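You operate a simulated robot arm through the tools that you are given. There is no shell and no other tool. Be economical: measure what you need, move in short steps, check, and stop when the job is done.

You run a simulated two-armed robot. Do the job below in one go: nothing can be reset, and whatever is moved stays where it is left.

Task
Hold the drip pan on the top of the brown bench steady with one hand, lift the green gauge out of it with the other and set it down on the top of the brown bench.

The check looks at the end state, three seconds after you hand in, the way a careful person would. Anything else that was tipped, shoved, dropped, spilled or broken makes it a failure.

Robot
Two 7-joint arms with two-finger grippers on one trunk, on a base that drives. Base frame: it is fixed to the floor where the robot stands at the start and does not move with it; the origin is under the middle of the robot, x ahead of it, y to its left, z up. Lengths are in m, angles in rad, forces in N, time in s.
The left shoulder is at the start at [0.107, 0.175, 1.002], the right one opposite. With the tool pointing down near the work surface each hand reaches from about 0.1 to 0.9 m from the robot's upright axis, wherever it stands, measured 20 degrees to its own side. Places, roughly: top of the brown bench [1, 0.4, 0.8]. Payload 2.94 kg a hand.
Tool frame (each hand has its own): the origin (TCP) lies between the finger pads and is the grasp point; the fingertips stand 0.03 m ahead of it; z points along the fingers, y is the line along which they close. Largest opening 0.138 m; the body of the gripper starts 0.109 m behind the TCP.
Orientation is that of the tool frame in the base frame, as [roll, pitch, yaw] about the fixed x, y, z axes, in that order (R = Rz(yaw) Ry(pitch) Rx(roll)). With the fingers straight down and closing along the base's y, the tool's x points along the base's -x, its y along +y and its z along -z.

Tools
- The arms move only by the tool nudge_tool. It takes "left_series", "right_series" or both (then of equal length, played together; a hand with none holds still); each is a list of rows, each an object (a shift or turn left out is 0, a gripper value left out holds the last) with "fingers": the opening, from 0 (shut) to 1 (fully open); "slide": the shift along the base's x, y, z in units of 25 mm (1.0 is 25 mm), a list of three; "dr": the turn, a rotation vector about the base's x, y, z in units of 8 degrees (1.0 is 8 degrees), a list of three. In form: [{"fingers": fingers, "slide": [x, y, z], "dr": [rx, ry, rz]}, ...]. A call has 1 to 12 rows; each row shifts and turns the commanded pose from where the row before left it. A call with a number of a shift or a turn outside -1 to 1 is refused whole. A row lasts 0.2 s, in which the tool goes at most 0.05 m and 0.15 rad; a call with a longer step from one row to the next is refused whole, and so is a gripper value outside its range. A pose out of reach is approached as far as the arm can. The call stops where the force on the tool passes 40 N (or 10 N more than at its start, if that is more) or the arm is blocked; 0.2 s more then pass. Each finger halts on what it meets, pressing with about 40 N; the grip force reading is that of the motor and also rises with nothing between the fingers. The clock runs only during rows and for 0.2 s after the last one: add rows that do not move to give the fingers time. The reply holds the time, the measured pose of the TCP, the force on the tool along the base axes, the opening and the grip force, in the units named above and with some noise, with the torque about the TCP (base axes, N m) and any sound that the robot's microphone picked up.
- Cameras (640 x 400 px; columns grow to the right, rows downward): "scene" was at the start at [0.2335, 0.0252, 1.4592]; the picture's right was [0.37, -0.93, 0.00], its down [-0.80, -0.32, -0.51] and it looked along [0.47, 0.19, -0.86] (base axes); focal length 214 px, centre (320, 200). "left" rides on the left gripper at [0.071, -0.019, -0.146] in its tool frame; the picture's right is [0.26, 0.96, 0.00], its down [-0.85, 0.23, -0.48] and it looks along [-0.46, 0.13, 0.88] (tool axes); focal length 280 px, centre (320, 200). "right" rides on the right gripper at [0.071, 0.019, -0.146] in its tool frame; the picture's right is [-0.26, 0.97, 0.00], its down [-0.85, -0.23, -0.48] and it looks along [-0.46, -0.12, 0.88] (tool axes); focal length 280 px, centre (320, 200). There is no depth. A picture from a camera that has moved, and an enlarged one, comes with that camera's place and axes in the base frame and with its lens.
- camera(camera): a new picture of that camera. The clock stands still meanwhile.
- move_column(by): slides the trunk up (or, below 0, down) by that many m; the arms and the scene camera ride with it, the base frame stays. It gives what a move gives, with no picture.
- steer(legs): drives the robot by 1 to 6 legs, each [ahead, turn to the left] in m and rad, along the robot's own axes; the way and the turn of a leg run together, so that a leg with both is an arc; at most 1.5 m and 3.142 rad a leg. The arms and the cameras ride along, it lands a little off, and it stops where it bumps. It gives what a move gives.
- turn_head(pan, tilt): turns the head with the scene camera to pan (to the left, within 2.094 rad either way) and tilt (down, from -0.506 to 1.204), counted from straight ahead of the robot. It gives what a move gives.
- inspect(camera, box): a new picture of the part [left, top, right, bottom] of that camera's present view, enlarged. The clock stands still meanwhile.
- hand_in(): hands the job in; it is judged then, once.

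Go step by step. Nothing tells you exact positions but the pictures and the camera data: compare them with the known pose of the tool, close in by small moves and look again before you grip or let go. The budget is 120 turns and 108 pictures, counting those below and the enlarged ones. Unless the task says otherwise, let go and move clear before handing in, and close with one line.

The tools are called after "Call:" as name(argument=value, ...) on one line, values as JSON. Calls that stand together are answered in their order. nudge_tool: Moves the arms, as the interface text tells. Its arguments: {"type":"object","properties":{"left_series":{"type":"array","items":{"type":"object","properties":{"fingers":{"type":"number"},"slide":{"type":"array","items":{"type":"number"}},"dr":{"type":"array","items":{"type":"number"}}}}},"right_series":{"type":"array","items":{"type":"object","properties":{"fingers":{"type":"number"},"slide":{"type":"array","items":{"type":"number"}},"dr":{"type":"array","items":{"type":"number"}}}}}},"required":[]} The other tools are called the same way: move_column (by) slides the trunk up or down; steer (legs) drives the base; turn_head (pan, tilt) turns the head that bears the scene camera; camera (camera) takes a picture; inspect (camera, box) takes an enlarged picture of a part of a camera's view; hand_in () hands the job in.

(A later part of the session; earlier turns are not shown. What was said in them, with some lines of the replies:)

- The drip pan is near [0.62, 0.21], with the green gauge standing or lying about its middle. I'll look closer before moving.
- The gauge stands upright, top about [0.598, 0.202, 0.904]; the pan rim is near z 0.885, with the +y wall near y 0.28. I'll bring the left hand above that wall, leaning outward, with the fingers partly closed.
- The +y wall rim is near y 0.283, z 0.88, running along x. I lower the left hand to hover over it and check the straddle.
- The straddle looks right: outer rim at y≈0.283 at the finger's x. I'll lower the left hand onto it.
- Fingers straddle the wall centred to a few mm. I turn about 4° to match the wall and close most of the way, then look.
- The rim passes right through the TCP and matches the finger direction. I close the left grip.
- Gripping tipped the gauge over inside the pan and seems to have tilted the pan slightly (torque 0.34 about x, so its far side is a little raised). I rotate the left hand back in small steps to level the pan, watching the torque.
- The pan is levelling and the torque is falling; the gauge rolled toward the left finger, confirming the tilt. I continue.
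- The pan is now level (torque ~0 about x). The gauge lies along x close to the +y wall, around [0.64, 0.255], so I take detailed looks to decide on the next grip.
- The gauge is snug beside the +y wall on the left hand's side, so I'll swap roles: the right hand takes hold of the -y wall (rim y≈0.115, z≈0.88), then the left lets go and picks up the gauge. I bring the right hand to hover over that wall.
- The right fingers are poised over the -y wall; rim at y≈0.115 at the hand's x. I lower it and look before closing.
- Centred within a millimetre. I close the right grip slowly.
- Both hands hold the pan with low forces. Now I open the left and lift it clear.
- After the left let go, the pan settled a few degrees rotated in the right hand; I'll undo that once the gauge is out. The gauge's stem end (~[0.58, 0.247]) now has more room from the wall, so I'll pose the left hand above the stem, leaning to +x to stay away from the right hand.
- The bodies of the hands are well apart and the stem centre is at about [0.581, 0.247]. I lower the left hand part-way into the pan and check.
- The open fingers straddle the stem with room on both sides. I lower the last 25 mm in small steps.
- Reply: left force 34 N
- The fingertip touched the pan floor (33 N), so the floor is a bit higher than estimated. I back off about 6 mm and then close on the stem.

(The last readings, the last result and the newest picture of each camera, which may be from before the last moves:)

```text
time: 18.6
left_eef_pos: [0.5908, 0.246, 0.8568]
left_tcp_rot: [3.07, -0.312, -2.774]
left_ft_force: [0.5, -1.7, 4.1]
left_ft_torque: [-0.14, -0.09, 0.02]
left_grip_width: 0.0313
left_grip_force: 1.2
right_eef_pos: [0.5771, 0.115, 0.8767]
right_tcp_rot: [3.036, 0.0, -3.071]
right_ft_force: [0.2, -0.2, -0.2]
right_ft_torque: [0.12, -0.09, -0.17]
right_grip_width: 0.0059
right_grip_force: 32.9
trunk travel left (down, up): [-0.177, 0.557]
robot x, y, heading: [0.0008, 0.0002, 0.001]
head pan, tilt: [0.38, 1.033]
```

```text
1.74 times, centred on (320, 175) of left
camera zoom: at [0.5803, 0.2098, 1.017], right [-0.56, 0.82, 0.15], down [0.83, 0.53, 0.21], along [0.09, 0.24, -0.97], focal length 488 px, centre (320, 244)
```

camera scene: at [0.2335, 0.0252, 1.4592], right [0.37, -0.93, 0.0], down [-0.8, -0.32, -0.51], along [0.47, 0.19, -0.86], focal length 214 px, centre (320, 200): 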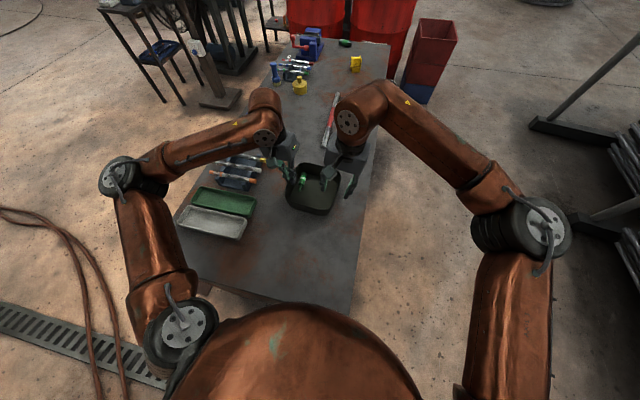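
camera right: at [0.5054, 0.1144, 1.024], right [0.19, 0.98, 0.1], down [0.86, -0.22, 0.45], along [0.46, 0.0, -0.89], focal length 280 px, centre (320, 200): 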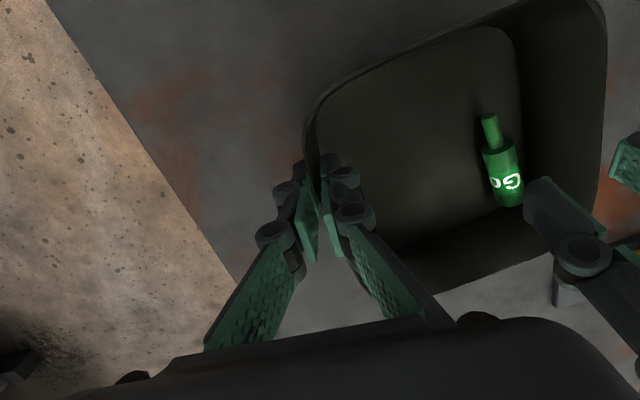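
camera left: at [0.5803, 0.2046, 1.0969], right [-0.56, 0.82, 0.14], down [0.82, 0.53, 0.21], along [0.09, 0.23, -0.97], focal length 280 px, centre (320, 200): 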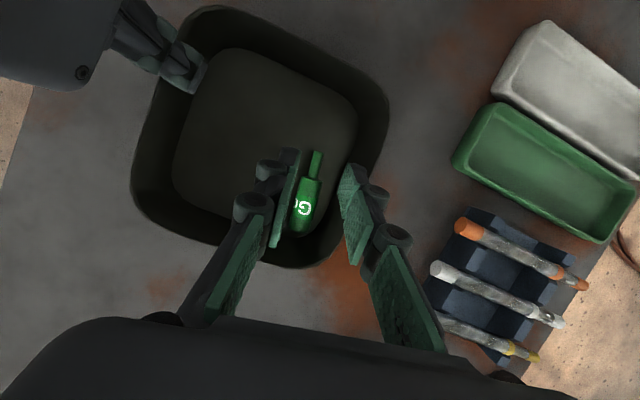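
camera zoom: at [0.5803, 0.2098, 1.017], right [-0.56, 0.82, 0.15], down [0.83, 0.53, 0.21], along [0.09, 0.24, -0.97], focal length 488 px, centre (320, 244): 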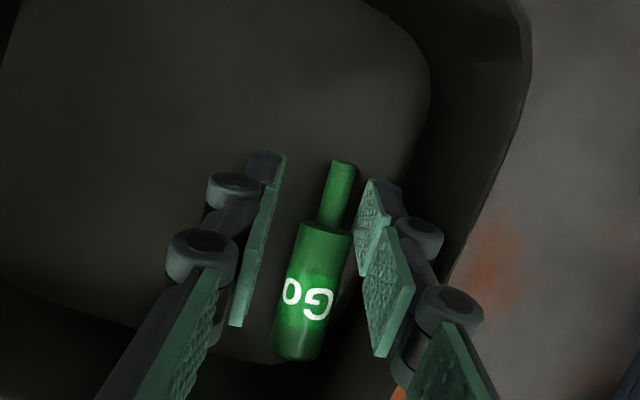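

The pads currently overlap the neck; I shift about 13 mm along the stem, then close on the stem alone.

Call:
nudge_tool(left_series=[{"slide": [-0.25, -0.05, 0.08]}, {"slide": [-0.28, -0.07, 0]}, {}])

Call:
inspect(camera="left", box=[200, 60, 440, 290])

```text
time: 19.4
left_eef_pos: [0.5784, 0.2418, 0.8593]
left_tcp_rot: [3.072, -0.309, -2.778]
left_ft_force: [0.2, -0.2, -0.1]
left_ft_torque: [0.0, 0.01, 0.02]
left_grip_width: 0.0305
left_grip_force: 0.2
right_eef_pos: [0.5769, 0.1153, 0.8764]
right_tcp_rot: [3.037, 0.0, -3.071]
right_ft_force: [0.3, -0.9, -0.6]
right_ft_torque: [0.15, 0.01, -0.11]
right_grip_width: 0.006
right_grip_force: 33.1
trunk travel left (down, up): [-0.177, 0.557]
robot x, y, heading: [-0.0001, -0.0012, -0.003]
head pan, tilt: [0.38, 1.033]
```

```text
1.74 times, centred on (320, 175) of left
camera zoom: at [0.5671, 0.2063, 1.0202], right [-0.56, 0.82, 0.14], down [0.82, 0.53, 0.21], along [0.09, 0.23, -0.97], focal length 488 px, centre (320, 244)
```

zoom: 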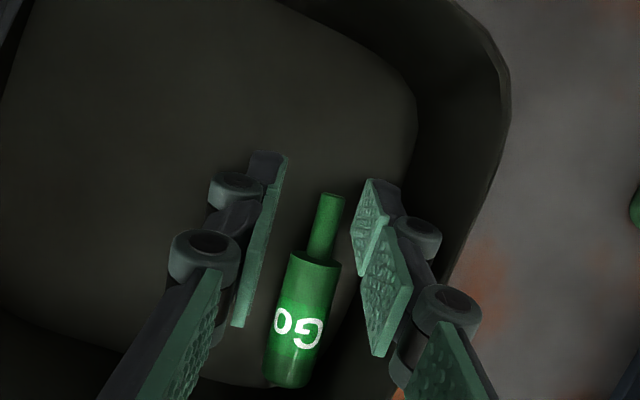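

Almost all on the stem now; a further 4 mm shift, then close.

Call:
nudge_tool(left_series=[{"slide": [-0.18, -0.03, 0], "fingers": 0.16}, {"fingers": 0.12}, {"fingers": 0.06}, {"fingers": 0.0}, {}, {}])

Call:
inspect(camera="left", box=[200, 60, 440, 290])

Call:
inspect(camera="scene", box=[270, 150, 350, 220])

```text
time: 20.8
left_eef_pos: [0.5742, 0.2422, 0.8612]
left_tcp_rot: [3.072, -0.31, -2.777]
left_ft_force: [0.2, 0.0, 0.3]
left_ft_torque: [0.0, 0.03, -0.01]
left_grip_width: 0.0085
left_grip_force: 36.4
right_eef_pos: [0.5767, 0.1156, 0.8769]
right_tcp_rot: [3.037, 0.0, -3.072]
right_ft_force: [1.2, -1.6, 0.2]
right_ft_torque: [0.24, -0.05, -0.08]
right_grip_width: 0.0061
right_grip_force: 33.4
trunk travel left (down, up): [-0.177, 0.557]
robot x, y, heading: [0.001, -0.0005, 0.003]
head pan, tilt: [0.38, 1.033]
```

```text
1.74 times, centred on (320, 175) of left
camera zoom: at [0.5627, 0.2057, 1.0205], right [-0.56, 0.82, 0.14], down [0.82, 0.53, 0.21], along [0.1, 0.23, -0.97], focal length 488 px, centre (320, 244)
```

zoom: 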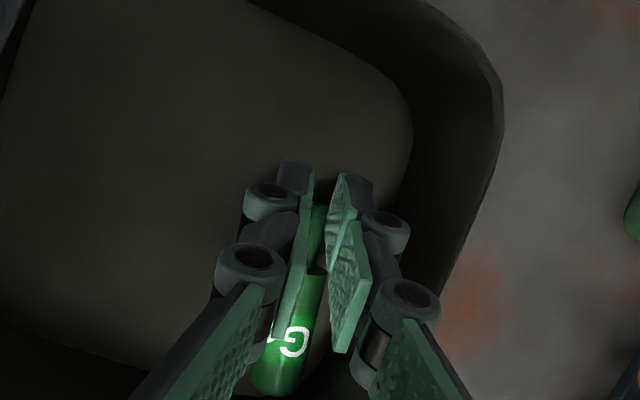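

```text
5.71 times, centred on (310, 185) of scene
camera zoom: at [0.2338, 0.0251, 1.4591], right [0.37, -0.93, 0.0], down [-0.8, -0.32, -0.51], along [0.47, 0.19, -0.86], focal length 1226 px, centre (377, 286)
```

zoom: 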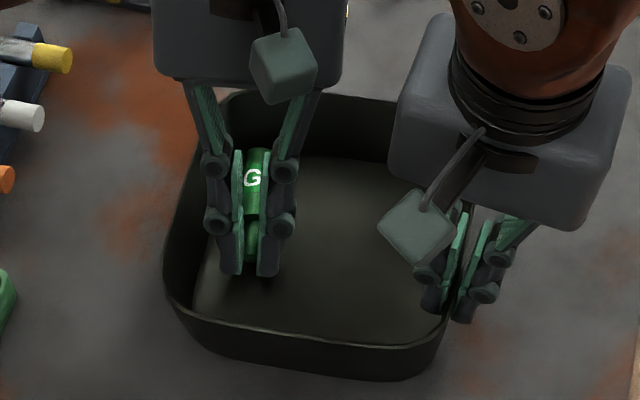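

The stem is gripped (8.5 mm). I lift straight up 90 mm while the right hand holds the pan.

Call:
nudge_tool(left_series=[{"slide": [0, 0, 0.3]}, {"slide": [0, 0, 0.5]}, {"slide": [0, 0, 0.7]}, {"slide": [0, 0, 0.7]}, {"slide": [0, 0, 0.7]}, {"slide": [0, 0, 0.7]}, {}])

Call:
camera(camera="left")

Call:
inspect(camera="scene", box=[220, 100, 420, 225])

Call:
camera(camera="right")

```text
time: 22.4
left_eef_pos: [0.5738, 0.2411, 0.9509]
left_tcp_rot: [3.072, -0.31, -2.778]
left_ft_force: [-0.1, -0.3, -1.1]
left_ft_torque: [-0.06, 0.03, -0.05]
left_grip_width: 0.0085
left_grip_force: 36.6
right_eef_pos: [0.5764, 0.1149, 0.8774]
right_tcp_rot: [3.038, 0.001, -3.072]
right_ft_force: [0.8, -1.2, 0.5]
right_ft_torque: [0.28, 0.06, -0.07]
right_grip_width: 0.0059
right_grip_force: 32.8
trunk travel left (down, up): [-0.177, 0.557]
robot x, y, heading: [-0.002, 0.001, -0.002]
head pan, tilt: [0.38, 1.033]
```

```text
63 pictures are left
camera left: at [0.563, 0.2054, 1.1106], right [-0.56, 0.82, 0.14], down [0.82, 0.53, 0.21], along [0.09, 0.23, -0.97], focal length 280 px, centre (320, 200)
```

left: 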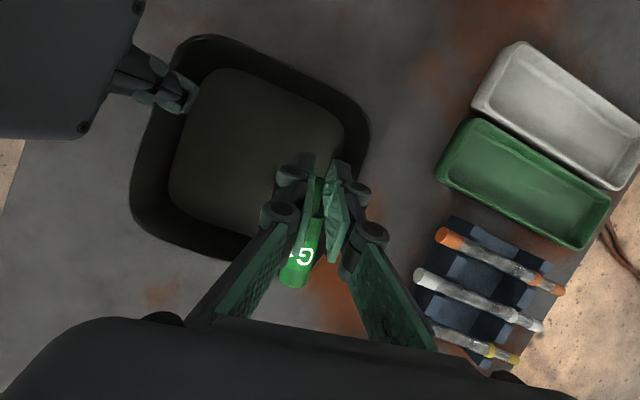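

```text
3.20 times, centred on (320, 162) of scene
camera zoom: at [0.2338, 0.025, 1.4591], right [0.37, -0.93, 0.0], down [-0.8, -0.32, -0.51], along [0.47, 0.19, -0.86], focal length 686 px, centre (320, 320)
```

zoom: 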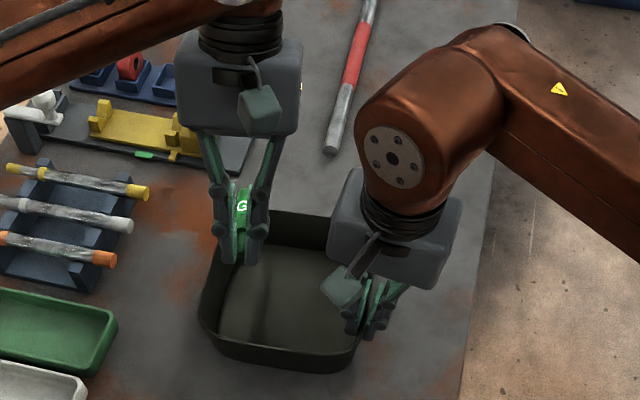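

```text
61 pictures are left
camera right: at [0.5056, 0.1143, 1.0239], right [0.19, 0.98, 0.1], down [0.87, -0.22, 0.45], along [0.46, 0.0, -0.89], focal length 280 px, centre (320, 200)
```

right: 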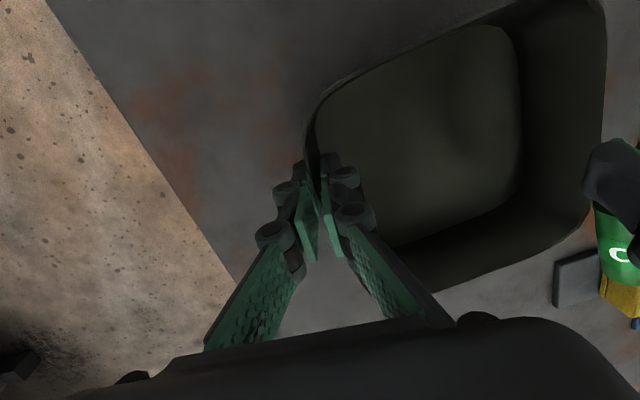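

The gauge is out, horizontal in the left hand, and the pan stayed put. I carry it over the free strip of bench between the pan and the brush rack and lower part-way.

Call:
nudge_tool(left_series=[{"slide": [0.1, 0.76, 0]}, {"slide": [0, 0.75, 0]}, {"slide": [0, 0.75, 0]}, {"slide": [0, 0.75, 0]}, {"slide": [0, 0.75, 0]}, {"slide": [0, 0, -0.8]}, {"slide": [0, 0, -0.8]}, {"slide": [0, 0, -0.8]}, {}])

Call:
camera(camera="left")

Call:
inspect(camera="scene", box=[220, 100, 420, 225])

```text
time: 24.4
left_eef_pos: [0.576, 0.3362, 0.8905]
left_tcp_rot: [3.072, -0.307, -2.777]
left_ft_force: [-1.0, 0.0, -0.9]
left_ft_torque: [-0.03, 0.05, 0.02]
left_grip_width: 0.0087
left_grip_force: 36.1
right_eef_pos: [0.5765, 0.1157, 0.8759]
right_tcp_rot: [3.036, 0.0, -3.073]
right_ft_force: [0.8, -0.6, 1.1]
right_ft_torque: [0.31, 0.05, -0.07]
right_grip_width: 0.0061
right_grip_force: 33.4
trunk travel left (down, up): [-0.177, 0.557]
robot x, y, heading: [-0.0005, 0.0012, 0.0]
head pan, tilt: [0.38, 1.033]
```

```text
60 pictures are left
camera left: at [0.5645, 0.2999, 1.0504], right [-0.56, 0.82, 0.14], down [0.82, 0.53, 0.21], along [0.1, 0.23, -0.97], focal length 280 px, centre (320, 200)
```

left: 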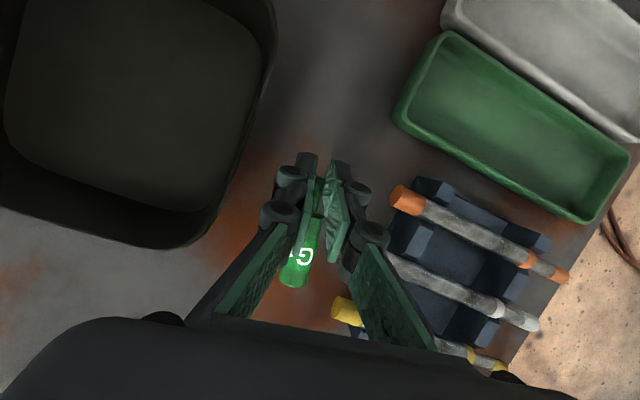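

```text
3.20 times, centred on (320, 162) of scene
camera zoom: at [0.2337, 0.0253, 1.4592], right [0.37, -0.93, 0.0], down [-0.8, -0.32, -0.51], along [0.47, 0.19, -0.86], focal length 686 px, centre (320, 320)
```

zoom: 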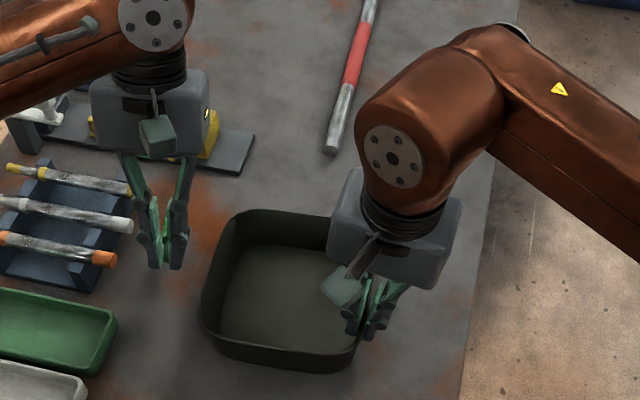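

Position is good; I nudge slightly toward the pan for clearance from the brushes and lower near to the bench.

Call:
nudge_tool(left_series=[{"slide": [0, -0.2, -0.5]}, {"slide": [0, 0, -0.5]}, {"slide": [0, 0, -0.2]}, {}])

Call:
inspect(camera="scene", box=[240, 140, 320, 210])

Call:
inspect(camera="left", box=[200, 60, 440, 290])

```text
time: 25.4
left_eef_pos: [0.578, 0.3317, 0.8611]
left_tcp_rot: [3.072, -0.311, -2.776]
left_ft_force: [0.1, -0.4, -1.0]
left_ft_torque: [0.03, 0.04, 0.0]
left_grip_width: 0.0089
left_grip_force: 35.9
right_eef_pos: [0.5767, 0.1144, 0.877]
right_tcp_rot: [3.038, 0.003, -3.071]
right_ft_force: [1.1, -0.4, -0.3]
right_ft_torque: [0.29, 0.07, -0.05]
right_grip_width: 0.0058
right_grip_force: 33.1
trunk travel left (down, up): [-0.177, 0.557]
robot x, y, heading: [0.0033, -0.0008, -0.001]
head pan, tilt: [0.38, 1.033]
```

```text
5.71 times, centred on (280, 175) of scene
camera zoom: at [0.2338, 0.0253, 1.4592], right [0.37, -0.93, 0.0], down [-0.8, -0.32, -0.51], along [0.47, 0.19, -0.86], focal length 1226 px, centre (549, 343)
```

zoom: 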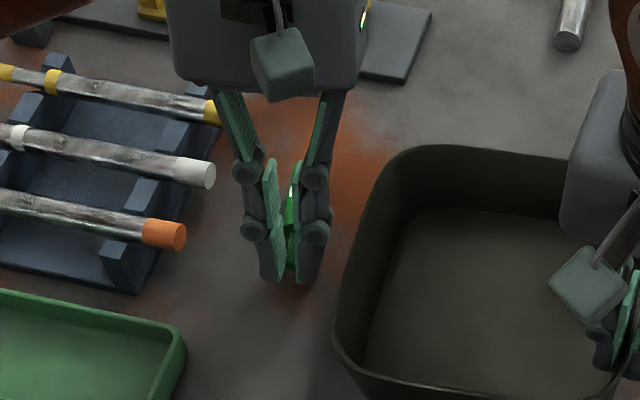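

```text
1.74 times, centred on (320, 175) of left
camera zoom: at [0.5651, 0.295, 1.0205], right [-0.56, 0.82, 0.14], down [0.82, 0.53, 0.21], along [0.1, 0.23, -0.97], focal length 488 px, centre (320, 244)
```

zoom: 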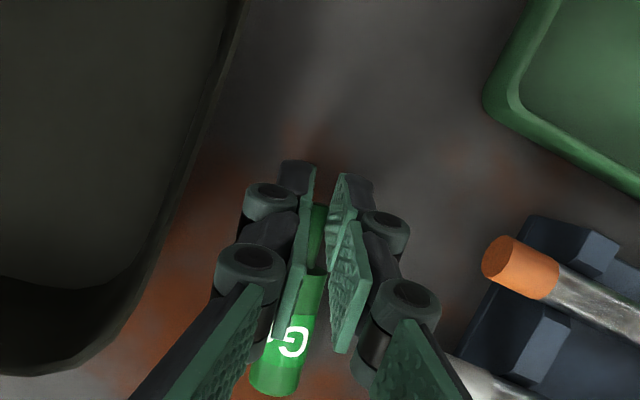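

No contact yet. I lower in 3 mm steps, watching the force.

Call:
nudge_tool(left_series=[{"slide": [0, 0, -0.12]}, {"slide": [0, 0, -0.08]}, {}])

```text
time: 26.2
left_eef_pos: [0.5773, 0.3309, 0.8577]
left_tcp_rot: [3.071, -0.31, -2.778]
left_ft_force: [0.9, -0.4, 5.0]
left_ft_torque: [0.05, -0.26, 0.0]
left_grip_width: 0.0087
left_grip_force: 36.0
right_eef_pos: [0.5773, 0.1152, 0.8776]
right_tcp_rot: [3.037, 0.003, -3.073]
right_ft_force: [1.0, 1.1, 0.4]
right_ft_torque: [0.01, 0.06, -0.05]
right_grip_width: 0.0059
right_grip_force: 33.1
trunk travel left (down, up): [-0.177, 0.557]
robot x, y, heading: [0.0028, 0.0, -0.002]
head pan, tilt: [0.38, 1.033]
```

The gauge body has touched the bench (about 6 N under its head). I open slowly.

Call:
nudge_tool(left_series=[{"fingers": 0.1}, {"fingers": 0.18}, {"fingers": 0.22}, {}, {}])

Call:
inspect(camera="left", box=[200, 60, 440, 290])

```text
time: 27.4
left_eef_pos: [0.5769, 0.3305, 0.8561]
left_tcp_rot: [3.072, -0.31, -2.778]
left_ft_force: [-1.0, 0.0, -1.1]
left_ft_torque: [-0.03, -0.01, 0.03]
left_grip_width: 0.0303
left_grip_force: 0.1
right_eef_pos: [0.5767, 0.1145, 0.8772]
right_tcp_rot: [3.036, 0.001, -3.073]
right_ft_force: [-0.4, -0.7, 0.1]
right_ft_torque: [0.25, 0.03, 0.0]
right_grip_width: 0.0062
right_grip_force: 33.3
trunk travel left (down, up): [-0.177, 0.557]
robot x, y, heading: [0.0008, 0.0006, -0.002]
head pan, tilt: [0.38, 1.033]
```

```text
1.74 times, centred on (320, 175) of left
camera zoom: at [0.565, 0.2953, 1.0155], right [-0.56, 0.82, 0.14], down [0.82, 0.53, 0.21], along [0.1, 0.23, -0.97], focal length 488 px, centre (320, 244)
```

zoom: 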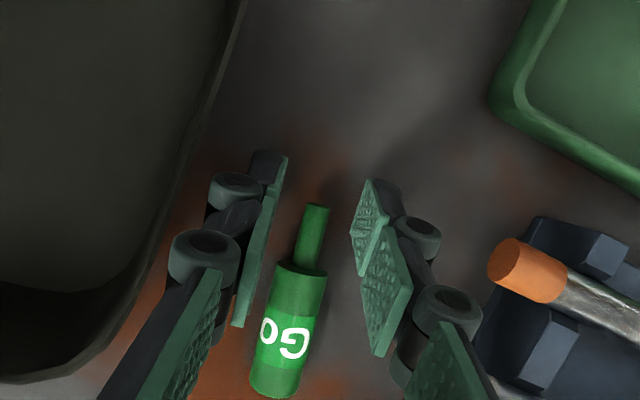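

The gauge lies on the bench, free between the fingers. I raise the left hand clear and recheck.

Call:
nudge_tool(left_series=[{"slide": [0, 0, 0.4]}, {"slide": [0, 0, 0.8]}, {"slide": [0, 0, 1]}, {"slide": [0, 0, 1]}, {"slide": [0, 0, 1]}, {"slide": [0, 0.5, 1]}, {"slide": [0, 1, 0.6]}, {"slide": [0, 1, 0.6]}, {"slide": [0, 1, 0.6]}])

Call:
inspect(camera="scene", box=[220, 100, 420, 225])

Call:
camera(camera="left")

```text
time: 29.4
left_eef_pos: [0.5771, 0.4189, 1.0321]
left_tcp_rot: [3.074, -0.311, -2.776]
left_ft_force: [-0.1, 0.7, 0.4]
left_ft_torque: [-0.01, -0.02, -0.04]
left_grip_width: 0.0304
left_grip_force: 0.1
right_eef_pos: [0.5765, 0.1149, 0.878]
right_tcp_rot: [3.037, 0.002, -3.071]
right_ft_force: [-1.0, -0.3, 0.9]
right_ft_torque: [0.32, -0.01, -0.02]
right_grip_width: 0.0063
right_grip_force: 33.2
trunk travel left (down, up): [-0.177, 0.557]
robot x, y, heading: [-0.0011, 0.0028, -0.003]
head pan, tilt: [0.38, 1.033]
```

```text
3.20 times, centred on (320, 162) of scene
camera zoom: at [0.2334, 0.0253, 1.4592], right [0.37, -0.93, 0.0], down [-0.8, -0.32, -0.51], along [0.47, 0.19, -0.86], focal length 686 px, centre (320, 320)
```

zoom: 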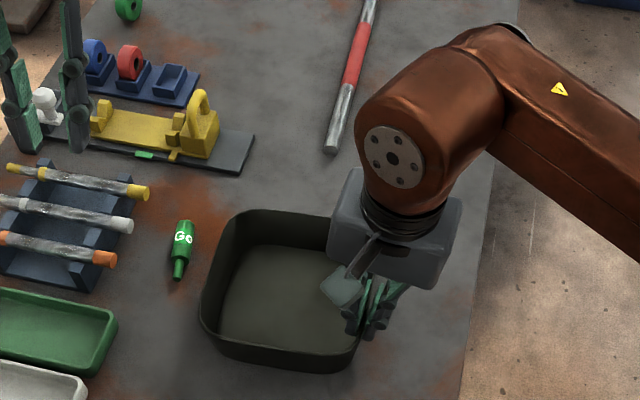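

```text
54 pictures are left
camera left: at [0.5651, 0.3833, 1.1911], right [-0.56, 0.82, 0.14], down [0.82, 0.53, 0.21], along [0.09, 0.23, -0.97], focal length 280 px, centre (320, 200)
```

left: 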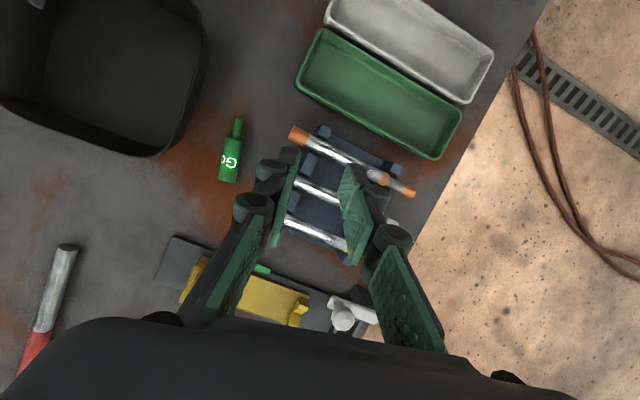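

The gauge lies steady on the bench. The pan's centre has hardly moved, but it's turned about 12°; with the right hand still holding it, I turn it back to its original heading.

Call:
nudge_tool(right_series=[{"slide": [-0.09, 0.02, 0], "dr": [0, 0, -0.25]}, {"slide": [-0.09, 0.02, 0], "dr": [0, 0, -0.25]}, {"slide": [-0.09, 0.02, 0], "dr": [0, 0, -0.25]}, {"slide": [-0.09, 0.02, 0], "dr": [0, 0, -0.25]}, {"slide": [-0.09, 0.02, 0], "dr": [0, 0, -0.25]}, {"slide": [-0.09, 0.02, 0], "dr": [0, 0, -0.25]}, {}])

Call:
inspect(camera="scene", box=[220, 100, 420, 225])

```text
time: 31.0
left_eef_pos: [0.5761, 0.4186, 1.0309]
left_tcp_rot: [3.072, -0.311, -2.776]
left_ft_force: [-1.1, 0.5, -0.3]
left_ft_torque: [-0.02, -0.01, -0.03]
left_grip_width: 0.0302
left_grip_force: 0.1
right_eef_pos: [0.564, 0.1178, 0.8771]
right_tcp_rot: [3.036, 0.003, 3.002]
right_ft_force: [-1.0, -0.6, -0.9]
right_ft_torque: [0.27, 0.14, 0.21]
right_grip_width: 0.0058
right_grip_force: 33.2
trunk travel left (down, up): [-0.177, 0.557]
robot x, y, heading: [0.0024, -0.0027, -0.002]
head pan, tilt: [0.38, 1.033]
```

```text
3.20 times, centred on (320, 162) of scene
camera zoom: at [0.2335, 0.0253, 1.4592], right [0.37, -0.93, 0.0], down [-0.8, -0.32, -0.51], along [0.47, 0.19, -0.86], focal length 686 px, centre (320, 320)
```

zoom: 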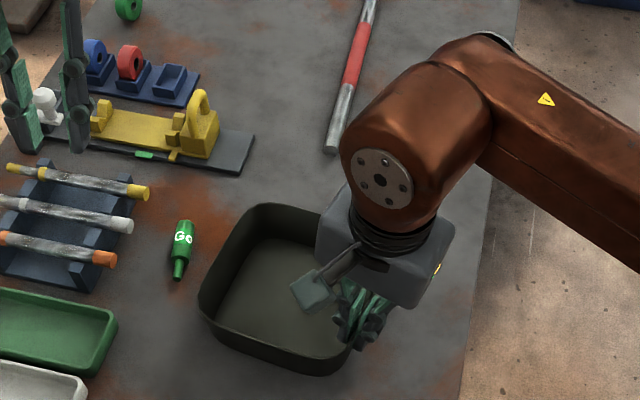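

The pan outline now matches the original picture. I open the right hand slowly and raise it straight up.

Call:
nudge_tool(right_series=[{"fingers": 0.06}, {"fingers": 0.1}, {"fingers": 0.18}, {"fingers": 0.25}, {}, {}, {"slide": [0, 0, 0.4]}, {"slide": [0, 0, 0.8]}, {"slide": [0, 0, 1]}, {"slide": [0, 0, 1]}, {"slide": [0, -0.5, 1]}, {"slide": [0, -1, 1]}])

Call:
nudge_tool(right_series=[{"slide": [0, -1, 0.8]}, {"slide": [0, -1, 0.8]}, {"slide": [0, -1, 0.8]}, {}])

Call:
inspect(camera="scene", box=[220, 100, 420, 225])

Call:
camera(camera="scene")

```text
time: 33.6
left_eef_pos: [0.5769, 0.4175, 1.0318]
left_tcp_rot: [3.071, -0.307, -2.777]
left_ft_force: [0.0, -0.6, -0.3]
left_ft_torque: [0.0, -0.02, 0.0]
left_grip_width: 0.0303
left_grip_force: 0.1
right_eef_pos: [0.5635, 0.0799, 1.0072]
right_tcp_rot: [3.038, 0.001, 3.002]
right_ft_force: [-0.6, -1.0, -0.1]
right_ft_torque: [0.02, 0.01, -0.03]
right_grip_width: 0.0346
right_grip_force: 0.0
trunk travel left (down, up): [-0.177, 0.557]
robot x, y, heading: [-0.0014, 0.0005, -0.005]
head pan, tilt: [0.38, 1.033]
```

```text
time: 34.6
left_eef_pos: [0.5774, 0.4198, 1.0309]
left_tcp_rot: [3.073, -0.31, -2.777]
left_ft_force: [0.0, 0.1, -0.5]
left_ft_torque: [-0.02, 0.03, 0.01]
left_grip_width: 0.0306
left_grip_force: 0.0
right_eef_pos: [0.5638, 0.006, 1.0672]
right_tcp_rot: [3.036, 0.003, 3.002]
right_ft_force: [-0.5, 0.7, 0.4]
right_ft_torque: [-0.02, -0.02, -0.02]
right_grip_width: 0.0345
right_grip_force: 0.0
trunk travel left (down, up): [-0.177, 0.557]
robot x, y, heading: [0.003, 0.0043, -0.004]
head pan, tilt: [0.38, 1.033]
```

```text
3.20 times, centred on (320, 162) of scene
camera zoom: at [0.234, 0.0259, 1.459], right [0.37, -0.93, 0.0], down [-0.8, -0.32, -0.51], along [0.47, 0.19, -0.86], focal length 686 px, centre (320, 320)
```

zoom: 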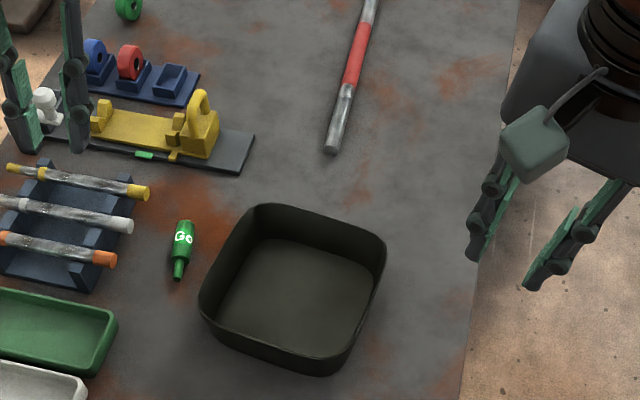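

```text
51 pictures are left
camera scene: at [0.234, 0.0259, 1.459], right [0.37, -0.93, 0.0], down [-0.8, -0.32, -0.51], along [0.47, 0.19, -0.86], focal length 214 px, centre (320, 200)
```

scene: 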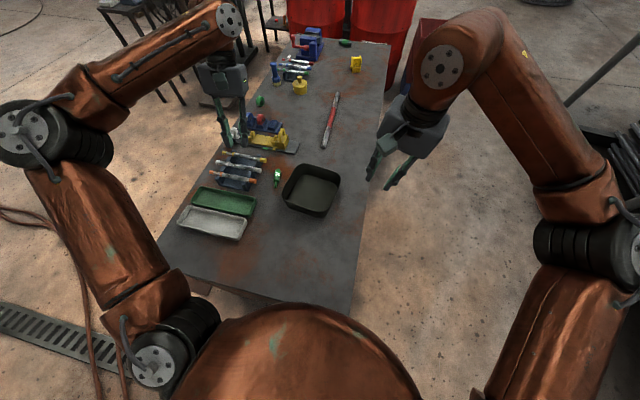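

The pan sits as it did at the start, the gauge lies at rest on the bench, nothing else has moved, and both hands are clear. I hand in.

Call:
hand_in()

```text
The job is handed in.
```

The green gauge is out of the drip pan and lying on its side on the brown bench, between the pan and the brush rack. It stood upright at first but tipped over inside the pan when I took hold, and the pan shifted and turned about 12°. I set the pan back, and its outline matches the first picture.
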